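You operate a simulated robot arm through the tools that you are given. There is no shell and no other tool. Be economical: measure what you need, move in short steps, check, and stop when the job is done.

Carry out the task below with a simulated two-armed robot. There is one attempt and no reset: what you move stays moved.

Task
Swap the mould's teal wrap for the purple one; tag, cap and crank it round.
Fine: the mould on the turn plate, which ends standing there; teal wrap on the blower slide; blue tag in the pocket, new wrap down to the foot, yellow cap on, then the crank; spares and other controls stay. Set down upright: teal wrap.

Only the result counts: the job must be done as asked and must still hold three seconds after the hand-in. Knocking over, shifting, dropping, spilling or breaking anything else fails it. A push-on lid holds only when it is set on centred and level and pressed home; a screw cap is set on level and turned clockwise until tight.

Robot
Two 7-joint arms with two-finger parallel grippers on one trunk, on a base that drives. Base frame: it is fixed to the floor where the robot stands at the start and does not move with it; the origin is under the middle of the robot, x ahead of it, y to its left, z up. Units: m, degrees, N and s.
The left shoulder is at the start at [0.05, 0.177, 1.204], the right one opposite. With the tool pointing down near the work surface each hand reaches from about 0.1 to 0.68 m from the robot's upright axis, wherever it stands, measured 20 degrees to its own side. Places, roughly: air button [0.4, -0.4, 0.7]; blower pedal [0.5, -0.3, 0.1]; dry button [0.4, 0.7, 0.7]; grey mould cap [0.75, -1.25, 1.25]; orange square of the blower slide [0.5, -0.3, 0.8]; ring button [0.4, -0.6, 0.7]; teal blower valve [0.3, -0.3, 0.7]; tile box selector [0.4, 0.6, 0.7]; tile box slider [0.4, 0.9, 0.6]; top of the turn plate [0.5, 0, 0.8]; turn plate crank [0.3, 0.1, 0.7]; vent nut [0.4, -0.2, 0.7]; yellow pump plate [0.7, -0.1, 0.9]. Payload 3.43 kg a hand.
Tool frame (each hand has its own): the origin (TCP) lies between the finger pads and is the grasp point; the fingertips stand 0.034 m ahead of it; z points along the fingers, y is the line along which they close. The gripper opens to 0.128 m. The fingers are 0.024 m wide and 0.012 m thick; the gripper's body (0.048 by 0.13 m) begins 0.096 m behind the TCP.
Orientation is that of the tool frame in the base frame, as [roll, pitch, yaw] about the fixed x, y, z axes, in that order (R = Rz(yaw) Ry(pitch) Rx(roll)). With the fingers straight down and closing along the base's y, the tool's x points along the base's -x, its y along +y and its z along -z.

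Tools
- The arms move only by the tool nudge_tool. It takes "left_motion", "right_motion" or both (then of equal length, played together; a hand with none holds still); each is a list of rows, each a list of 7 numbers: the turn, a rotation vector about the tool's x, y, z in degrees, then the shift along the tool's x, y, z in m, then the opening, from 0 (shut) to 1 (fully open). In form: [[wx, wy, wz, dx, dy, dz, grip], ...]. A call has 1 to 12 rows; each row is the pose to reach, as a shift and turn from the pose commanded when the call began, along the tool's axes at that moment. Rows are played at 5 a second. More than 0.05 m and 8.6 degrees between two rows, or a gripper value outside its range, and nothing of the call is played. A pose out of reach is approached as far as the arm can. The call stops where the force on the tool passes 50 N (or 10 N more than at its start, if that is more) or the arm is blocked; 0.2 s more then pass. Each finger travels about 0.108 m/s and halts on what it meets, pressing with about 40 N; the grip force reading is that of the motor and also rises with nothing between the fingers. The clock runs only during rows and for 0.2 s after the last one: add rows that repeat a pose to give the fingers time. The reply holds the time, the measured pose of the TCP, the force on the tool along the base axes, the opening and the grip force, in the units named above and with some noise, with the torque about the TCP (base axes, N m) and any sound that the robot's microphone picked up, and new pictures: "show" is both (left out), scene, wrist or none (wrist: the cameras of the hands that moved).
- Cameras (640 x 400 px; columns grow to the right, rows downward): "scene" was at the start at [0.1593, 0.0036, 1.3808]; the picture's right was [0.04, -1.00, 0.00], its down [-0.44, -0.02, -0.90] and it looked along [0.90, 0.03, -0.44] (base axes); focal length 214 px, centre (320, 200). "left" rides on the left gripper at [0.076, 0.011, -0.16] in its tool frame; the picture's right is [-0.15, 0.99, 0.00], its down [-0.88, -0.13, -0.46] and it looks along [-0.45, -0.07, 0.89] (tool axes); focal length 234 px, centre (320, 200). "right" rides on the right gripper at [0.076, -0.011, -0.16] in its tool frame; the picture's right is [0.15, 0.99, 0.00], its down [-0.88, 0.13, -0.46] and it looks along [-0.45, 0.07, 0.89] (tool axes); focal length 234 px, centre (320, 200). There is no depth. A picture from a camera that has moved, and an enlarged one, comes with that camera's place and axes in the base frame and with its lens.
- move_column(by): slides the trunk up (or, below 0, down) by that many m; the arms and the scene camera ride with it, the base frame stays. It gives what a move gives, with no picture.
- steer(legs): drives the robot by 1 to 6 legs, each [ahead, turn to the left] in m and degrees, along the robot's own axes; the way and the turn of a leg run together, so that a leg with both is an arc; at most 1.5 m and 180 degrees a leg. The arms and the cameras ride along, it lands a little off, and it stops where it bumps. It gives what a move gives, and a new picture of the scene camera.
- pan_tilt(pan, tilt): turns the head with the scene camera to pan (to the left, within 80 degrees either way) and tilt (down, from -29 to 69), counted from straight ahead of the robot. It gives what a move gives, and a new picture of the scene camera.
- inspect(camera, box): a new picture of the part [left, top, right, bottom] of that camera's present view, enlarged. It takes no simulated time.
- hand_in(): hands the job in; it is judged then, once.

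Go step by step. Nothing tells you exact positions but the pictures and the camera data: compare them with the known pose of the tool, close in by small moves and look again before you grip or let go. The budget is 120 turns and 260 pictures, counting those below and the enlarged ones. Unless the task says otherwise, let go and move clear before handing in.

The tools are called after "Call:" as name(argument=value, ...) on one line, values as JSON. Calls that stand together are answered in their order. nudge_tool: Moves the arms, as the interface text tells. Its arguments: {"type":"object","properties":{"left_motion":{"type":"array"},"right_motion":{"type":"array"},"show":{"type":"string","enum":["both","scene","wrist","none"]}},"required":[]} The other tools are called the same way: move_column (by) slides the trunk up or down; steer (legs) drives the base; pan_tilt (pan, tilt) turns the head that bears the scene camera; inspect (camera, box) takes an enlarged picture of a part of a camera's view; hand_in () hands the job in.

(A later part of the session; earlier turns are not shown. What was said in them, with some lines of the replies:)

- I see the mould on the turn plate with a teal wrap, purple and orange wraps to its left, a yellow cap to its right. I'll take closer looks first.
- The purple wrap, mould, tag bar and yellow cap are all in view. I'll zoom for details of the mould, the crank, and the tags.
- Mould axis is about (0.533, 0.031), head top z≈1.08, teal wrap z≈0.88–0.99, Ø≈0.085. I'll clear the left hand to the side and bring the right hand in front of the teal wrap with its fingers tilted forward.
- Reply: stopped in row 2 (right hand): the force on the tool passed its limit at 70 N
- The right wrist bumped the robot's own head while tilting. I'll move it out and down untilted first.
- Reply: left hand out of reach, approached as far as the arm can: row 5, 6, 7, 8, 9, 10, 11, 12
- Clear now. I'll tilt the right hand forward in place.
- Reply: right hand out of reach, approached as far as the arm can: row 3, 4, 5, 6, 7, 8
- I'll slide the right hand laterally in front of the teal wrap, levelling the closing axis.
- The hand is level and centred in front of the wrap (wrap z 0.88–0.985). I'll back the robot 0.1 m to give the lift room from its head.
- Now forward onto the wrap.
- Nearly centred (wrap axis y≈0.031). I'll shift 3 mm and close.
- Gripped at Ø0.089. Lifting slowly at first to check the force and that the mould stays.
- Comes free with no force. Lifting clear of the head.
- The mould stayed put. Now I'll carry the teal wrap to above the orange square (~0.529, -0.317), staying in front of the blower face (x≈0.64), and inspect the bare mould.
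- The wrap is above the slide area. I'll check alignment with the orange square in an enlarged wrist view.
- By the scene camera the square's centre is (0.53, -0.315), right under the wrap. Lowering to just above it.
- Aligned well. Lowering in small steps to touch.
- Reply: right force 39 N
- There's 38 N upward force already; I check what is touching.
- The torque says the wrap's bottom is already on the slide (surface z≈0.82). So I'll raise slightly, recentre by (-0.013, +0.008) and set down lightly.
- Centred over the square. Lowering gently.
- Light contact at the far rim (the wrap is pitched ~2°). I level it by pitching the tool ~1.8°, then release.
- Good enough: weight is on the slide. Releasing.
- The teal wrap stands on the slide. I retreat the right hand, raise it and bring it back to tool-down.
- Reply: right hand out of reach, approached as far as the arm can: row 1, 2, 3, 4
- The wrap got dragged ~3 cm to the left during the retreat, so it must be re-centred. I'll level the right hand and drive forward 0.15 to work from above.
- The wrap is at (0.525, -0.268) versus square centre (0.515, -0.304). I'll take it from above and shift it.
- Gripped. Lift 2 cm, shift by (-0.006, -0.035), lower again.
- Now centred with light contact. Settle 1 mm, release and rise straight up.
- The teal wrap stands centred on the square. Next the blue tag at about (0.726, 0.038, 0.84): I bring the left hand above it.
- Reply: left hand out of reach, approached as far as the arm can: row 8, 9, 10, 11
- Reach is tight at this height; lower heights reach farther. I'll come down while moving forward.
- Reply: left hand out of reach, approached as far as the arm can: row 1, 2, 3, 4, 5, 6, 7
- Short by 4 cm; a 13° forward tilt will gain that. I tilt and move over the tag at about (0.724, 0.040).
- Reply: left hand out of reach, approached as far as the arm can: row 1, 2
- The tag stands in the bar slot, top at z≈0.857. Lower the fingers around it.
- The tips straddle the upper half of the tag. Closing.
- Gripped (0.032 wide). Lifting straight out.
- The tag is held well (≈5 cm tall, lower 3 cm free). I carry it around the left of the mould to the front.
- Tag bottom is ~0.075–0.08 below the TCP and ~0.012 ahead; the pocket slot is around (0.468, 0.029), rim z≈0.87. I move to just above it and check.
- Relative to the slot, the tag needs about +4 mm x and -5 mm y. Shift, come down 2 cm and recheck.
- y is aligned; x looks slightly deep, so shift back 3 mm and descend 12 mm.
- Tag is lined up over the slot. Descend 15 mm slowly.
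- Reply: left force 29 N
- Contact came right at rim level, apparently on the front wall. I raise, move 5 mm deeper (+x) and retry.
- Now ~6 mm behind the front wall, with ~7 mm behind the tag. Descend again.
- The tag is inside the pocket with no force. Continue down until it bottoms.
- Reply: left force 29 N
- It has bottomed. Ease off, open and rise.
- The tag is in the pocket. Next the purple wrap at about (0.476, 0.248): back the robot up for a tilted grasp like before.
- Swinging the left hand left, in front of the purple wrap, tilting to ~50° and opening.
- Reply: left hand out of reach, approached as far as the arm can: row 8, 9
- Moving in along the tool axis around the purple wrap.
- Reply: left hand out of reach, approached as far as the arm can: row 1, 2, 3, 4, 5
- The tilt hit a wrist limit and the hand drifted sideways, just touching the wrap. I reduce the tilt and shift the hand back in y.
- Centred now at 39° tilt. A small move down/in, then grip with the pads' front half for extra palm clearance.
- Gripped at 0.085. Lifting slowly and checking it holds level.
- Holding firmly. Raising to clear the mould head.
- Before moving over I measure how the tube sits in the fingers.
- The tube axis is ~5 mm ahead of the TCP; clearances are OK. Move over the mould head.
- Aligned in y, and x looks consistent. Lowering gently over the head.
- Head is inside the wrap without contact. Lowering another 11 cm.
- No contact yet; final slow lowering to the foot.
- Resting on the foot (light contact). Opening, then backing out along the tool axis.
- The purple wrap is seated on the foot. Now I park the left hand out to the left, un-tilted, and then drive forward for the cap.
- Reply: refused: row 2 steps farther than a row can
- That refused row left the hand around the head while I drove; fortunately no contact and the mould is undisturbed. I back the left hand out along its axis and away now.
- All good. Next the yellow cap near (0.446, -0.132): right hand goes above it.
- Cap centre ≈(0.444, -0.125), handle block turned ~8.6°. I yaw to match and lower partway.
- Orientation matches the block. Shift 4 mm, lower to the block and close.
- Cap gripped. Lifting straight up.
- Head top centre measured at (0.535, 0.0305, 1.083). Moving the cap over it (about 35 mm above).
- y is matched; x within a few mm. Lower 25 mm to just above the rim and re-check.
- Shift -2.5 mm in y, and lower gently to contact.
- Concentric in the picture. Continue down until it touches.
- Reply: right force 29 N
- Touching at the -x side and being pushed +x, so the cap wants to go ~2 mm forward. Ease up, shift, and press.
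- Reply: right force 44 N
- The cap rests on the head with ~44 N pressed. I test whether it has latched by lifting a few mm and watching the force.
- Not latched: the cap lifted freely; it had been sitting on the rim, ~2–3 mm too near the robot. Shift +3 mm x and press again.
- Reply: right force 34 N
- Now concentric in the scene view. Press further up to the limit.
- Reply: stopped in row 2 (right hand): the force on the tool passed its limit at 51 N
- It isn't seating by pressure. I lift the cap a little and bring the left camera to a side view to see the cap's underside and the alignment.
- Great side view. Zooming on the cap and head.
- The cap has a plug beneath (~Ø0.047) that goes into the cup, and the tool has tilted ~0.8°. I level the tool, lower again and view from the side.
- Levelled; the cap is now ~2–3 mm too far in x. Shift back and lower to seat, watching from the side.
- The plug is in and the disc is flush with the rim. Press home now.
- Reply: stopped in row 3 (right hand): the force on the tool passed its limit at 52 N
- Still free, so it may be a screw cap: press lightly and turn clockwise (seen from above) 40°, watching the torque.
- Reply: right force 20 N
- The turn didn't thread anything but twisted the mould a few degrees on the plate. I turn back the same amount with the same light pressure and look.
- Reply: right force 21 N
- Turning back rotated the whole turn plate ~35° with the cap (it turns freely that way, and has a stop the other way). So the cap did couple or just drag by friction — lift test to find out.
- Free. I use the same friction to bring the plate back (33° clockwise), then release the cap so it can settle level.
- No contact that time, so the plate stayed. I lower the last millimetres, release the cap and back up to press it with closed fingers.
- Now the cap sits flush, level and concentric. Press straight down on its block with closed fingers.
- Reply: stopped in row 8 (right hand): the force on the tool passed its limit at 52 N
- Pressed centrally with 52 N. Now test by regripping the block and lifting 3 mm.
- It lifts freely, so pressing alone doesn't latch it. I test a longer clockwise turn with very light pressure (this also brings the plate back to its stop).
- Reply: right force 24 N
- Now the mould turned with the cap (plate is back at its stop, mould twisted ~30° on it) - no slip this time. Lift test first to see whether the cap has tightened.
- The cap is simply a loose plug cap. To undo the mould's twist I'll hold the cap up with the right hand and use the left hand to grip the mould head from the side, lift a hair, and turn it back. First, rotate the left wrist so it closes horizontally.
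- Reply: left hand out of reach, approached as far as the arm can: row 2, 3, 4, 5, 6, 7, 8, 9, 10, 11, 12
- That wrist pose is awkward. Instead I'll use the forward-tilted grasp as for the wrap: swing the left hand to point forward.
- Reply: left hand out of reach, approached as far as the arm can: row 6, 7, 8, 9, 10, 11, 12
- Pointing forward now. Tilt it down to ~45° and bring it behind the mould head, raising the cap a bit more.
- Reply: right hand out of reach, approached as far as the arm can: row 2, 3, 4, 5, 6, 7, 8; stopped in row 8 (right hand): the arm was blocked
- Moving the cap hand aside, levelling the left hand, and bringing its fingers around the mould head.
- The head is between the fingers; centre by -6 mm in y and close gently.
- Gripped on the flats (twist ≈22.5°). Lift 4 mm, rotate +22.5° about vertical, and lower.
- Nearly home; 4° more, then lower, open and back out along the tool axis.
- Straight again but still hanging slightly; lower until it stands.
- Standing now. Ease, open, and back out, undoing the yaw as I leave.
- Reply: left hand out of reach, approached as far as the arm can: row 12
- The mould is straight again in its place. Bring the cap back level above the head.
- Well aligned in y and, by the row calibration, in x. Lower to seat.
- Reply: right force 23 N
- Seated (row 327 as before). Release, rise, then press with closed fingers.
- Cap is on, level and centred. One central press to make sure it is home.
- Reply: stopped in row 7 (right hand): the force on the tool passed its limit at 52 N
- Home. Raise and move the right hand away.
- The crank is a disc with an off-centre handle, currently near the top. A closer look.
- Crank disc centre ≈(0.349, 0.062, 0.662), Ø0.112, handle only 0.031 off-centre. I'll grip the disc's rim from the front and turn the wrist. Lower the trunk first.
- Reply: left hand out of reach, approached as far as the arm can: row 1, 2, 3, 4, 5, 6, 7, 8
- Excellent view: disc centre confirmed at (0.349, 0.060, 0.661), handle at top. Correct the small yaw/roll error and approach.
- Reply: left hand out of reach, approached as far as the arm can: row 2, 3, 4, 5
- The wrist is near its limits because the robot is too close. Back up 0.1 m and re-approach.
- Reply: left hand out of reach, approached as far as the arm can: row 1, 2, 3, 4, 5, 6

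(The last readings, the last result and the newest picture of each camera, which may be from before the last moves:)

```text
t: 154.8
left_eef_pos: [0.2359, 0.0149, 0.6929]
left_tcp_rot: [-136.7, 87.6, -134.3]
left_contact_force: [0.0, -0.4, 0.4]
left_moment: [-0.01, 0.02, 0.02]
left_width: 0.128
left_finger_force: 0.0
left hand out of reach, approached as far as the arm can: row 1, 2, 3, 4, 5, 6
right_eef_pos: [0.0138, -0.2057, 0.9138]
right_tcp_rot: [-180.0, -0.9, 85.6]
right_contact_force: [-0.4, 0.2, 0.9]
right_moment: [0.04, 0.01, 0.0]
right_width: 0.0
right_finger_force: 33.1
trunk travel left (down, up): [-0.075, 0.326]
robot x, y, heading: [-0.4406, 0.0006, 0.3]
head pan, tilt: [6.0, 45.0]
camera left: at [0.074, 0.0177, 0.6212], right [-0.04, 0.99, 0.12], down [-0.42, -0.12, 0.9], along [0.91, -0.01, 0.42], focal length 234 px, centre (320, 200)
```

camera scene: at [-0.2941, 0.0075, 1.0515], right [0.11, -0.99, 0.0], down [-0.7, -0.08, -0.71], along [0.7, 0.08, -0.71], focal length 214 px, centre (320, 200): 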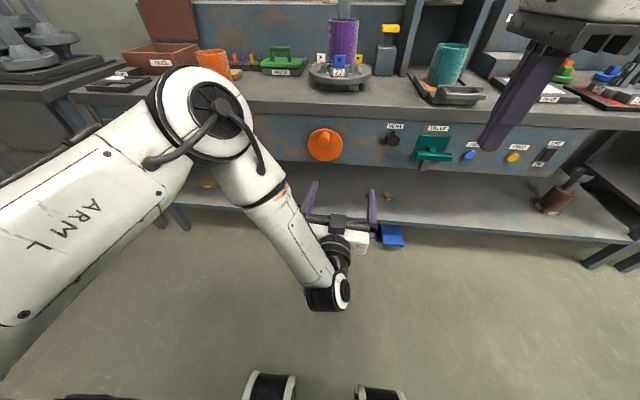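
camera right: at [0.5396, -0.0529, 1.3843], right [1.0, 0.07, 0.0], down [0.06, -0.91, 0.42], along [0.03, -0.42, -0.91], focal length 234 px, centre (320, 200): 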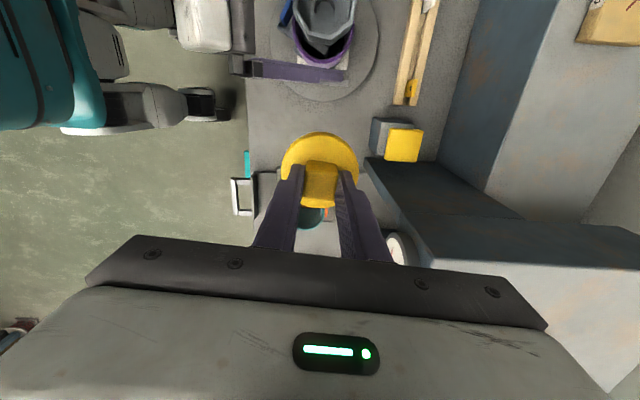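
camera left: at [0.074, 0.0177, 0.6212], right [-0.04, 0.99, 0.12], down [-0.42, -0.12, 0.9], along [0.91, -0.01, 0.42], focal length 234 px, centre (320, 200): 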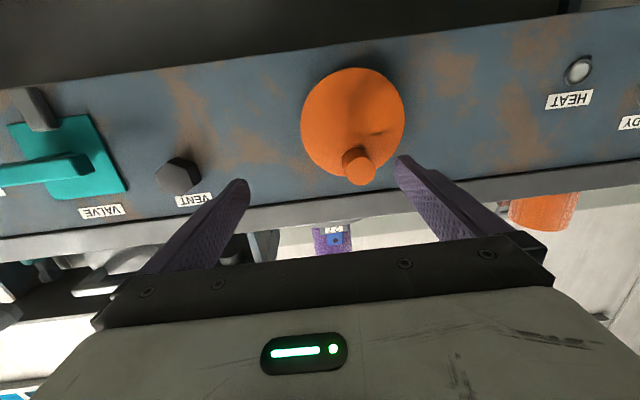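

A horizontal hand is awkward here. Better: grip the handle itself with a downward-tilted hand and carry it round its circle. Re-tilting the left hand.

Call:
nudge_tool(left_motion=[[0, 8, 0, -0.02, 0.01, -0.02, 1], [0, 16, 0, -0.04, 0.02, -0.04, 0.9], [0, 24, 0, -0.06, 0.03, -0.06, 0.8], [0, 32, 0, -0.08, 0.04, -0.08, 0.7], [0, 40, 0, -0.1, 0.045, -0.09, 0.6], [0, 48, 0, -0.12, 0.045, -0.09, 0.5], [0, 55, 0, -0.12, 0.045, -0.09, 0.5], [0, 55, 0, -0.12, 0.045, -0.09, 0.5]], show="none")

Call:
steer(legs=[[0.1, 0]])

```text
t: 156.6
left_eef_pos: [0.1469, 0.0622, 0.8113]
left_tcp_rot: [-177.9, 34.5, -177.9]
left_contact_force: [0.1, -0.2, -0.7]
left_moment: [-0.03, -0.02, 0.02]
left_width: 0.0639
left_finger_force: 0.0
right_eef_pos: [0.0134, -0.2053, 0.9135]
right_tcp_rot: [-179.9, -0.9, 85.6]
right_contact_force: [-0.6, -0.4, 0.7]
right_moment: [0.01, 0.02, -0.03]
right_width: 0.0001
right_finger_force: 33.4
trunk travel left (down, up): [-0.075, 0.326]
robot x, y, heading: [-0.4426, -0.0028, 0.3]
head pan, tilt: [6.0, 45.0]
```

```text
t: 157.8
left_eef_pos: [0.2474, 0.062, 0.8098]
left_tcp_rot: [-177.9, 34.5, -177.9]
left_contact_force: [0.1, 0.0, 0.4]
left_moment: [-0.02, -0.01, 0.0]
left_width: 0.0642
left_finger_force: 0.1
right_eef_pos: [0.1149, -0.205, 0.9138]
right_tcp_rot: [-179.9, -0.9, 85.7]
right_contact_force: [-0.4, 0.4, 0.5]
right_moment: [0.01, -0.02, -0.03]
right_width: 0.0
right_finger_force: 32.8
trunk travel left (down, up): [-0.075, 0.326]
robot x, y, heading: [-0.3422, 0.0025, 0.3]
head pan, tilt: [6.0, 45.0]
camera scene: at [-0.1926, 0.0081, 1.0515], right [0.11, -0.99, 0.0], down [-0.7, -0.08, -0.71], along [0.7, 0.08, -0.71], focal length 214 px, centre (320, 200)
```

scene: 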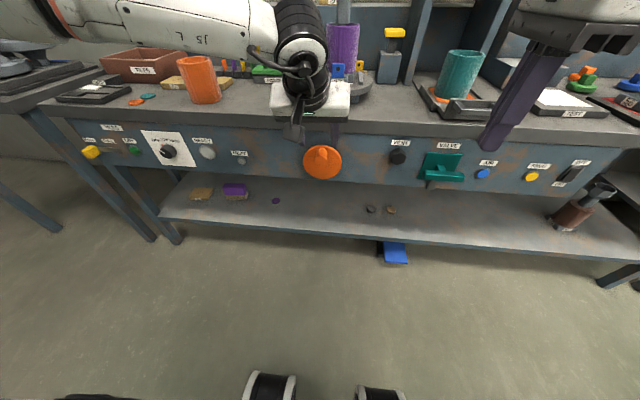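

Level the closing axis and approach the handle along the tool axis.

Call:
nudge_tool(left_motion=[[-0.5, 0, 0.9, 0, 0, 0.02, 0.5], [-0.9, 0, 1.7, 0.002, -0.001, 0.05, 0.5], [-0.9, 0, 1.7, 0.004, -0.001, 0.08, 0.5], [-0.9, 0, 1.7, 0.005, -0.001, 0.11, 0.5], [-0.9, 0, 1.7, 0.005, -0.001, 0.11, 0.5]], show="wrist")

```text
t: 159.0
left_eef_pos: [0.3066, 0.061, 0.713]
left_tcp_rot: [-180.0, 34.7, 180.0]
left_contact_force: [1.0, -0.5, -0.2]
left_moment: [0.03, -0.02, -0.03]
left_width: 0.064
left_finger_force: 0.1
right_eef_pos: [0.1146, -0.2056, 0.9139]
right_tcp_rot: [-179.9, -0.8, 85.8]
right_contact_force: [0.1, 0.0, 0.0]
right_moment: [-0.01, 0.0, -0.02]
right_width: 0.0001
right_finger_force: 32.8
trunk travel left (down, up): [-0.075, 0.326]
robot x, y, heading: [-0.3413, 0.0, 0.2]
head pan, tilt: [6.0, 45.0]
camera left: at [0.154, 0.0717, 0.8019], right [0.12, 0.99, 0.08], down [0.46, -0.13, 0.88], along [0.88, -0.07, -0.48], focal length 234 px, centre (320, 200)
```

left: 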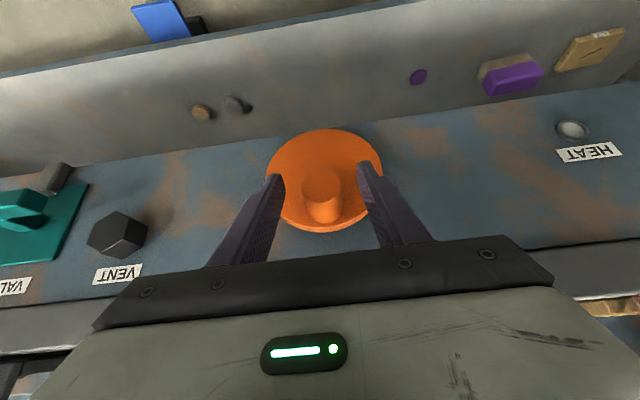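

Centred on the handle. Final 22 mm, then close.

Call:
nudge_tool(left_motion=[[0, 0, 0, 0, 0.0, 0.012, 0.5], [0, 0, 0, 0, 0.0, 0.022, 0.5], [0, 0, 0, 0, 0, 0.022, 0.3], [0, 0, 0, 0, 0, 0.022, 0.15], [0, 0, 0, 0, 0, 0.022, 0.15]], show="wrist")

```text
t: 160.2
left_eef_pos: [0.3203, 0.0605, 0.6994]
left_tcp_rot: [179.9, 34.7, 179.9]
left_contact_force: [0.4, 6.0, 3.1]
left_moment: [0.19, 0.67, -0.3]
left_width: 0.0316
left_finger_force: 44.9
right_eef_pos: [0.114, -0.2044, 0.9145]
right_tcp_rot: [180.0, -0.9, 85.7]
right_contact_force: [-0.4, -0.4, -0.5]
right_moment: [0.0, 0.0, 0.03]
right_width: 0.0
right_finger_force: 32.8
trunk travel left (down, up): [-0.075, 0.326]
robot x, y, heading: [-0.3414, 0.0032, 0.2]
head pan, tilt: [6.0, 45.0]
camera left: at [0.1669, 0.0722, 0.7871], right [0.12, 0.99, 0.08], down [0.47, -0.13, 0.88], along [0.88, -0.07, -0.48], focal length 234 px, centre (320, 200)
```

left: 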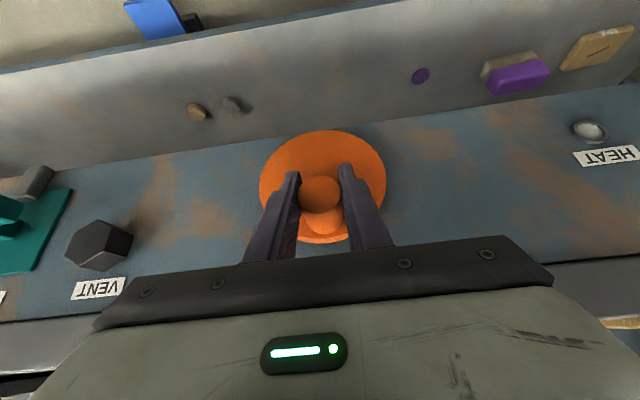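

Gripped the handle. Try 60° toward the right (clockwise seen from the robot) and watch force and plate.

Call:
nudge_tool(left_motion=[[0, 0, 0, 0.0006, -0.008, 0.0009, 0.15], [0, 0, 0, 0.0024, -0.0155, 0.0034, 0.15], [0, 0, 0, 0.0052, -0.0219, 0.0075, 0.15], [0, 0, 0, 0.0088, -0.0268, 0.0127, 0.15], [0, 0, 0, 0.0088, -0.0268, 0.0127, 0.15]], show="scene")

```text
t: 161.4
left_eef_pos: [0.3192, 0.0301, 0.6825]
left_tcp_rot: [-179.7, 34.6, -180.0]
left_contact_force: [6.4, 3.6, -2.3]
left_moment: [-0.02, -0.59, 0.54]
left_width: 0.0316
left_finger_force: 44.8
right_eef_pos: [0.1157, -0.2061, 0.9144]
right_tcp_rot: [-179.9, -0.9, 85.6]
right_contact_force: [0.6, -0.4, 0.2]
right_moment: [-0.04, 0.0, 0.0]
right_width: 0.0
right_finger_force: 32.6
trunk travel left (down, up): [-0.075, 0.326]
robot x, y, heading: [-0.3411, -0.0032, 0.5]
head pan, tilt: [6.0, 45.0]
camera scene: at [-0.192, 0.0079, 1.0512], right [0.11, -0.99, 0.0], down [-0.7, -0.08, -0.71], along [0.7, 0.08, -0.71], focal length 214 px, centre (320, 200)
```

scene: 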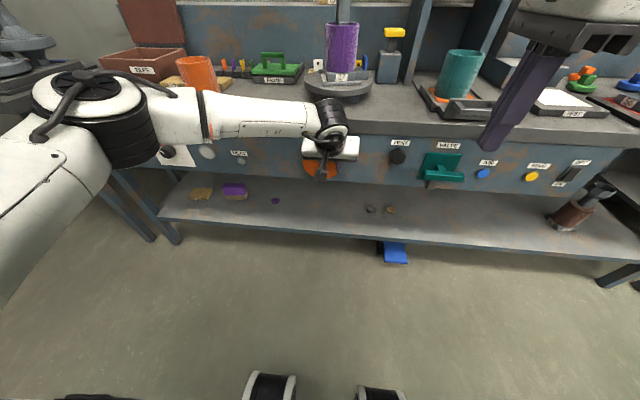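

The plate turns with low force. Continue to 120° and then look at the plate.

Call:
nudge_tool(left_motion=[[0, 0, 0, 0.0043, -0.0031, 0.0062, 0.15], [0, 0, 0, 0.0088, -0.0042, 0.0127, 0.15], [0, 0, 0, 0.0134, -0.0031, 0.0193, 0.15], [0, 0, 0, 0.0176, 0.0, 0.0255, 0.15], [0, 0, 0, 0.0176, 0.0, 0.0255, 0.15]], show="none")

Call:
pan_tilt(pan=5, tilt=28)

Call:
inspect(camera="scene", box=[270, 40, 400, 240])

```text
t: 162.6
left_eef_pos: [0.3183, 0.0229, 0.659]
left_tcp_rot: [-179.0, 35.2, 179.6]
left_contact_force: [10.1, -32.4, 16.9]
left_moment: [0.85, -0.75, 0.74]
left_width: 0.0313
left_finger_force: 45.0
right_eef_pos: [0.114, -0.2068, 0.9141]
right_tcp_rot: [-179.9, -1.1, 85.7]
right_contact_force: [0.3, 0.3, 0.6]
right_moment: [0.03, 0.0, 0.02]
right_width: 0.0001
right_finger_force: 32.9
trunk travel left (down, up): [-0.075, 0.326]
robot x, y, heading: [-0.3398, -0.0045, 0.2]
head pan, tilt: [6.0, 45.0]
```

```text
t: 163.4
left_eef_pos: [0.3192, 0.022, 0.6582]
left_tcp_rot: [-179.0, 35.1, 179.8]
left_contact_force: [4.0, -32.4, 17.5]
left_moment: [0.71, -0.59, 0.65]
left_width: 0.0312
left_finger_force: 45.3
right_eef_pos: [0.1133, -0.2067, 0.9149]
right_tcp_rot: [180.0, -1.0, 85.6]
right_contact_force: [-0.6, 0.4, 0.1]
right_moment: [0.01, 0.04, -0.01]
right_width: 0.0
right_finger_force: 33.5
trunk travel left (down, up): [-0.075, 0.326]
robot x, y, heading: [-0.342, -0.0013, 0.3]
head pan, tilt: [5.0, 28.0]
camera scene: at [-0.1841, 0.0059, 1.0775], right [0.09, -1.0, 0.0], down [-0.47, -0.04, -0.88], along [0.88, 0.08, -0.47], focal length 214 px, centre (320, 200)
```

scene: 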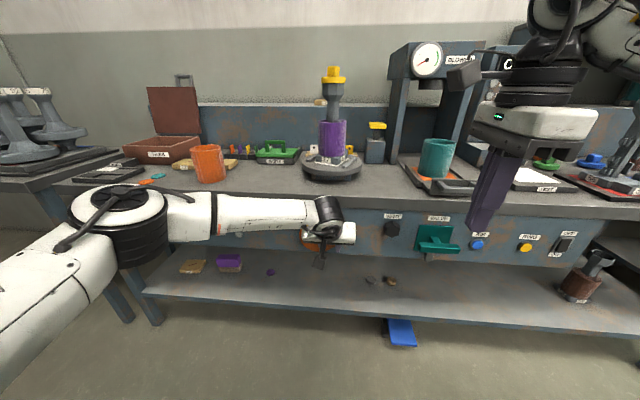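

```text
2.00 times, centred on (335, 140) of scene
camera zoom: at [-0.1841, 0.0059, 1.0775], right [0.09, -1.0, 0.0], down [-0.47, -0.04, -0.88], along [0.88, 0.08, -0.47], focal length 429 px, centre (290, 320)
```

zoom: 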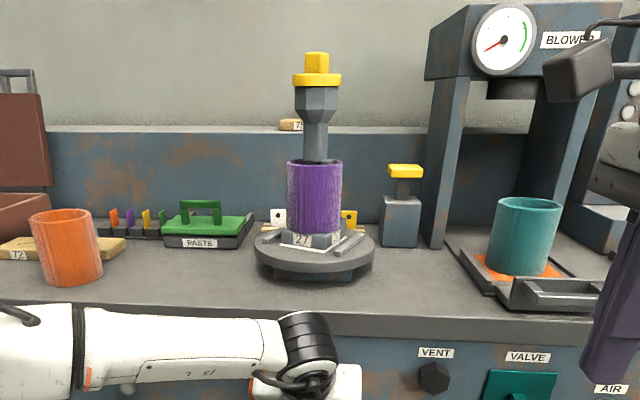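

The true handle radius is ~0.038 m; the plate has turned about 145° already (ratio ~1.5). Continue on the corrected circle to ~118° crank and look.

Call:
nudge_tool(left_motion=[[0, 0, 0, -0.0021, -0.0099, -0.003, 0.15], [0, 0, 0, 0.0005, -0.0082, 0.0007, 0.15], [0, 0, 0, 0.0027, -0.0064, 0.0039, 0.15], [0, 0, 0, 0.0027, -0.0064, 0.0039, 0.15]], show="none")

Call:
inspect(camera="scene", box=[290, 60, 390, 200])

```text
t: 164.4
left_eef_pos: [0.3198, 0.0204, 0.6502]
left_tcp_rot: [-179.6, 34.7, 179.7]
left_contact_force: [-7.3, -21.5, 8.6]
left_moment: [0.66, -0.9, 0.44]
left_width: 0.0314
left_finger_force: 44.5
right_eef_pos: [0.1132, -0.2068, 0.9138]
right_tcp_rot: [180.0, -1.0, 85.7]
right_contact_force: [0.5, 0.6, -0.6]
right_moment: [-0.01, -0.03, -0.01]
right_width: 0.0002
right_finger_force: 33.5
trunk travel left (down, up): [-0.075, 0.326]
robot x, y, heading: [-0.3408, -0.0009, 0.4]
head pan, tilt: [5.0, 28.0]
```

```text
2.86 times, centred on (340, 130) of scene
camera zoom: at [-0.1839, 0.0064, 1.0774], right [0.09, -1.0, 0.0], down [-0.47, -0.04, -0.88], along [0.88, 0.08, -0.47], focal length 613 px, centre (263, 400)
```

zoom: 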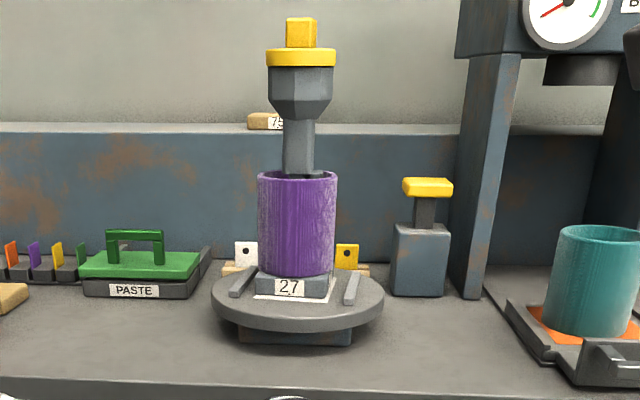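

Nearly half a turn (~170°). A few more degrees on the circle.

Call:
nudge_tool(left_motion=[[0, 0, 0, 0.0, -0.006, 0.0, 0.15], [0, 0, 0, 0.0013, -0.006, 0.0018, 0.15], [0, 0, 0, 0.0022, -0.006, 0.003, 0.15], [0, 0, 0, 0.0022, -0.006, 0.003, 0.15]], show="none")

Call:
inspect(camera="scene", box=[290, 60, 390, 200])

```text
t: 165.4
left_eef_pos: [0.3185, 0.0219, 0.6447]
left_tcp_rot: [179.9, 34.9, -179.9]
left_contact_force: [-3.3, -4.3, 13.4]
left_moment: [0.2, 1.48, 0.29]
left_width: 0.0315
left_finger_force: 45.1
right_eef_pos: [0.1148, -0.2047, 0.9144]
right_tcp_rot: [180.0, -0.9, 85.7]
right_contact_force: [-0.8, -0.2, -0.2]
right_moment: [0.02, 0.03, 0.02]
right_width: 0.0002
right_finger_force: 32.8
trunk travel left (down, up): [-0.075, 0.326]
robot x, y, heading: [-0.3411, 0.0028, 0.6]
head pan, tilt: [5.0, 28.0]
```

```text
2.86 times, centred on (340, 130) of scene
camera zoom: at [-0.1837, 0.0075, 1.0776], right [0.09, -1.0, 0.0], down [-0.47, -0.04, -0.88], along [0.88, 0.08, -0.47], focal length 613 px, centre (263, 400)
```

zoom: 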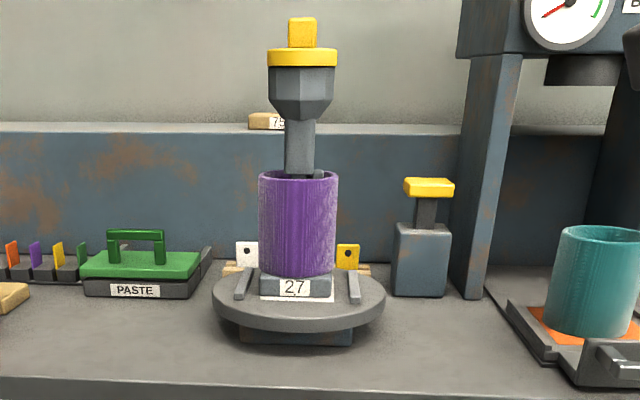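

Almost exactly half a turn now. Push slightly more to see whether a stop is there.

Call:
nudge_tool(left_motion=[[0, 0, 0, 0.0012, 0.0005, 0.0016, 0.15], [0, 0, 0, 0.0023, 0.0015, 0.0033, 0.15], [0, 0, 0, 0.0034, 0.002, 0.0049, 0.15], [0, 0, 0, 0.0034, 0.002, 0.0049, 0.15]], show="none")

Call:
inspect(camera="scene", box=[290, 60, 390, 200])

```text
t: 166.4
left_eef_pos: [0.3196, 0.0212, 0.6446]
left_tcp_rot: [-179.8, 35.2, -180.0]
left_contact_force: [-14.7, -2.2, 31.8]
left_moment: [0.22, 0.4, 0.8]
left_width: 0.0315
left_finger_force: 45.2
right_eef_pos: [0.112, -0.2053, 0.9165]
right_tcp_rot: [179.9, -0.9, 85.7]
right_contact_force: [-0.2, 0.2, 0.7]
right_moment: [-0.02, 0.01, 0.01]
right_width: 0.0
right_finger_force: 33.1
trunk travel left (down, up): [-0.075, 0.326]
robot x, y, heading: [-0.3412, -0.0001, 0.2]
head pan, tilt: [5.0, 28.0]
```

```text
2.86 times, centred on (340, 130) of scene
camera zoom: at [-0.1861, 0.0074, 1.0781], right [0.09, -1.0, 0.0], down [-0.46, -0.04, -0.89], along [0.88, 0.08, -0.47], focal length 613 px, centre (263, 400)
5 turns are left
```

zoom: 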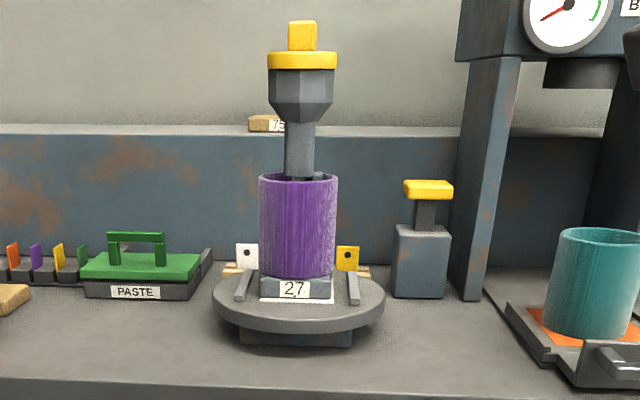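

The end stop is reached at half a turn. Ease off, open and back out.

Call:
nudge_tool(left_motion=[[0, 0, 0, -0.0034, -0.002, -0.0049, 0.15], [0, 0, 0, -0.0034, -0.002, -0.0049, 0.3], [0, 0, 0, -0.0034, -0.002, -0.0049, 0.5], [0, 0, 0, -0.0034, -0.002, -0.0049, 0.55], [0, 0, 0, -0.0034, -0.002, -0.03, 0.55], [0, 0, 0, -0.0034, -0.002, -0.07, 0.55], [0, 0, 0, -0.0034, -0.002, -0.11, 0.55], [0, 0, 0, -0.0034, -0.002, -0.14, 0.55]], show="scene")

Call:
inspect(camera="scene", box=[280, 60, 460, 260])

```text
t: 168.2
left_eef_pos: [0.2411, 0.0209, 0.7554]
left_tcp_rot: [179.9, 34.7, 179.9]
left_contact_force: [0.5, 0.1, 0.1]
left_moment: [0.01, 0.0, -0.03]
left_width: 0.0702
left_finger_force: 0.1
right_eef_pos: [0.1137, -0.2059, 0.914]
right_tcp_rot: [-179.9, -0.8, 85.6]
right_contact_force: [-0.3, 0.6, 0.3]
right_moment: [0.0, 0.02, -0.01]
right_width: 0.0
right_finger_force: 33.6
trunk travel left (down, up): [-0.075, 0.326]
robot x, y, heading: [-0.3411, -0.0027, 0.2]
head pan, tilt: [5.0, 28.0]
camera scene: at [-0.1827, 0.0076, 1.0773], right [0.09, -1.0, 0.0], down [-0.47, -0.04, -0.88], along [0.88, 0.08, -0.47], focal length 214 px, centre (320, 200)
```

scene: 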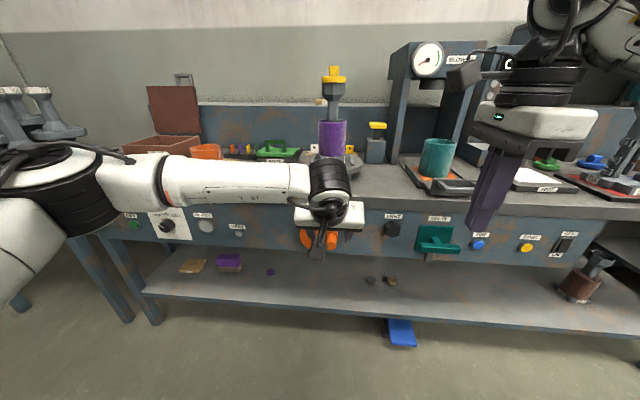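

```text
2.00 times, centred on (370, 160) of scene
camera zoom: at [-0.1827, 0.0076, 1.0773], right [0.09, -1.0, 0.0], down [-0.47, -0.04, -0.88], along [0.88, 0.08, -0.47], focal length 429 px, centre (220, 280)
4 turns are left
```

zoom: 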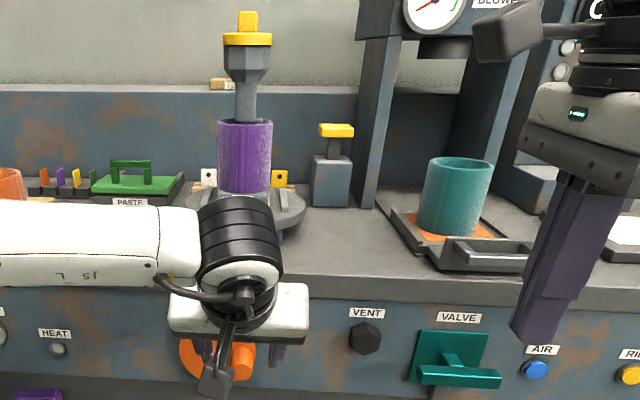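

The hand is clear of the crank. The mould stands on the plate, turned half round to the stop, with the purple wrap and yellow cap on. The teal wrap stands on the slide. Handing in.

Call:
hand_in()

```text
The job is handed in.
```

I handed the job in with everything set as you asked, but the yellow cap never locked on. The teal wrap stands upright on the orange square. The blue tag is in the pocket, and the purple wrap is down to the foot. The plate is cranked half a turn to its stop.

- **Cap:** it sits level and centred with its plug fully in. I pressed it at about 50 N several times and tried turning it clockwise, but in every test it still lifted off freely.
- **Plate and mould:** turning the cap dragged the plate about 35° and twisted the mould on it. I turned both back before the final capping and cranking.
- **Half turn:** I took "crank it round" to mean up to the stop, which is about half a turn.
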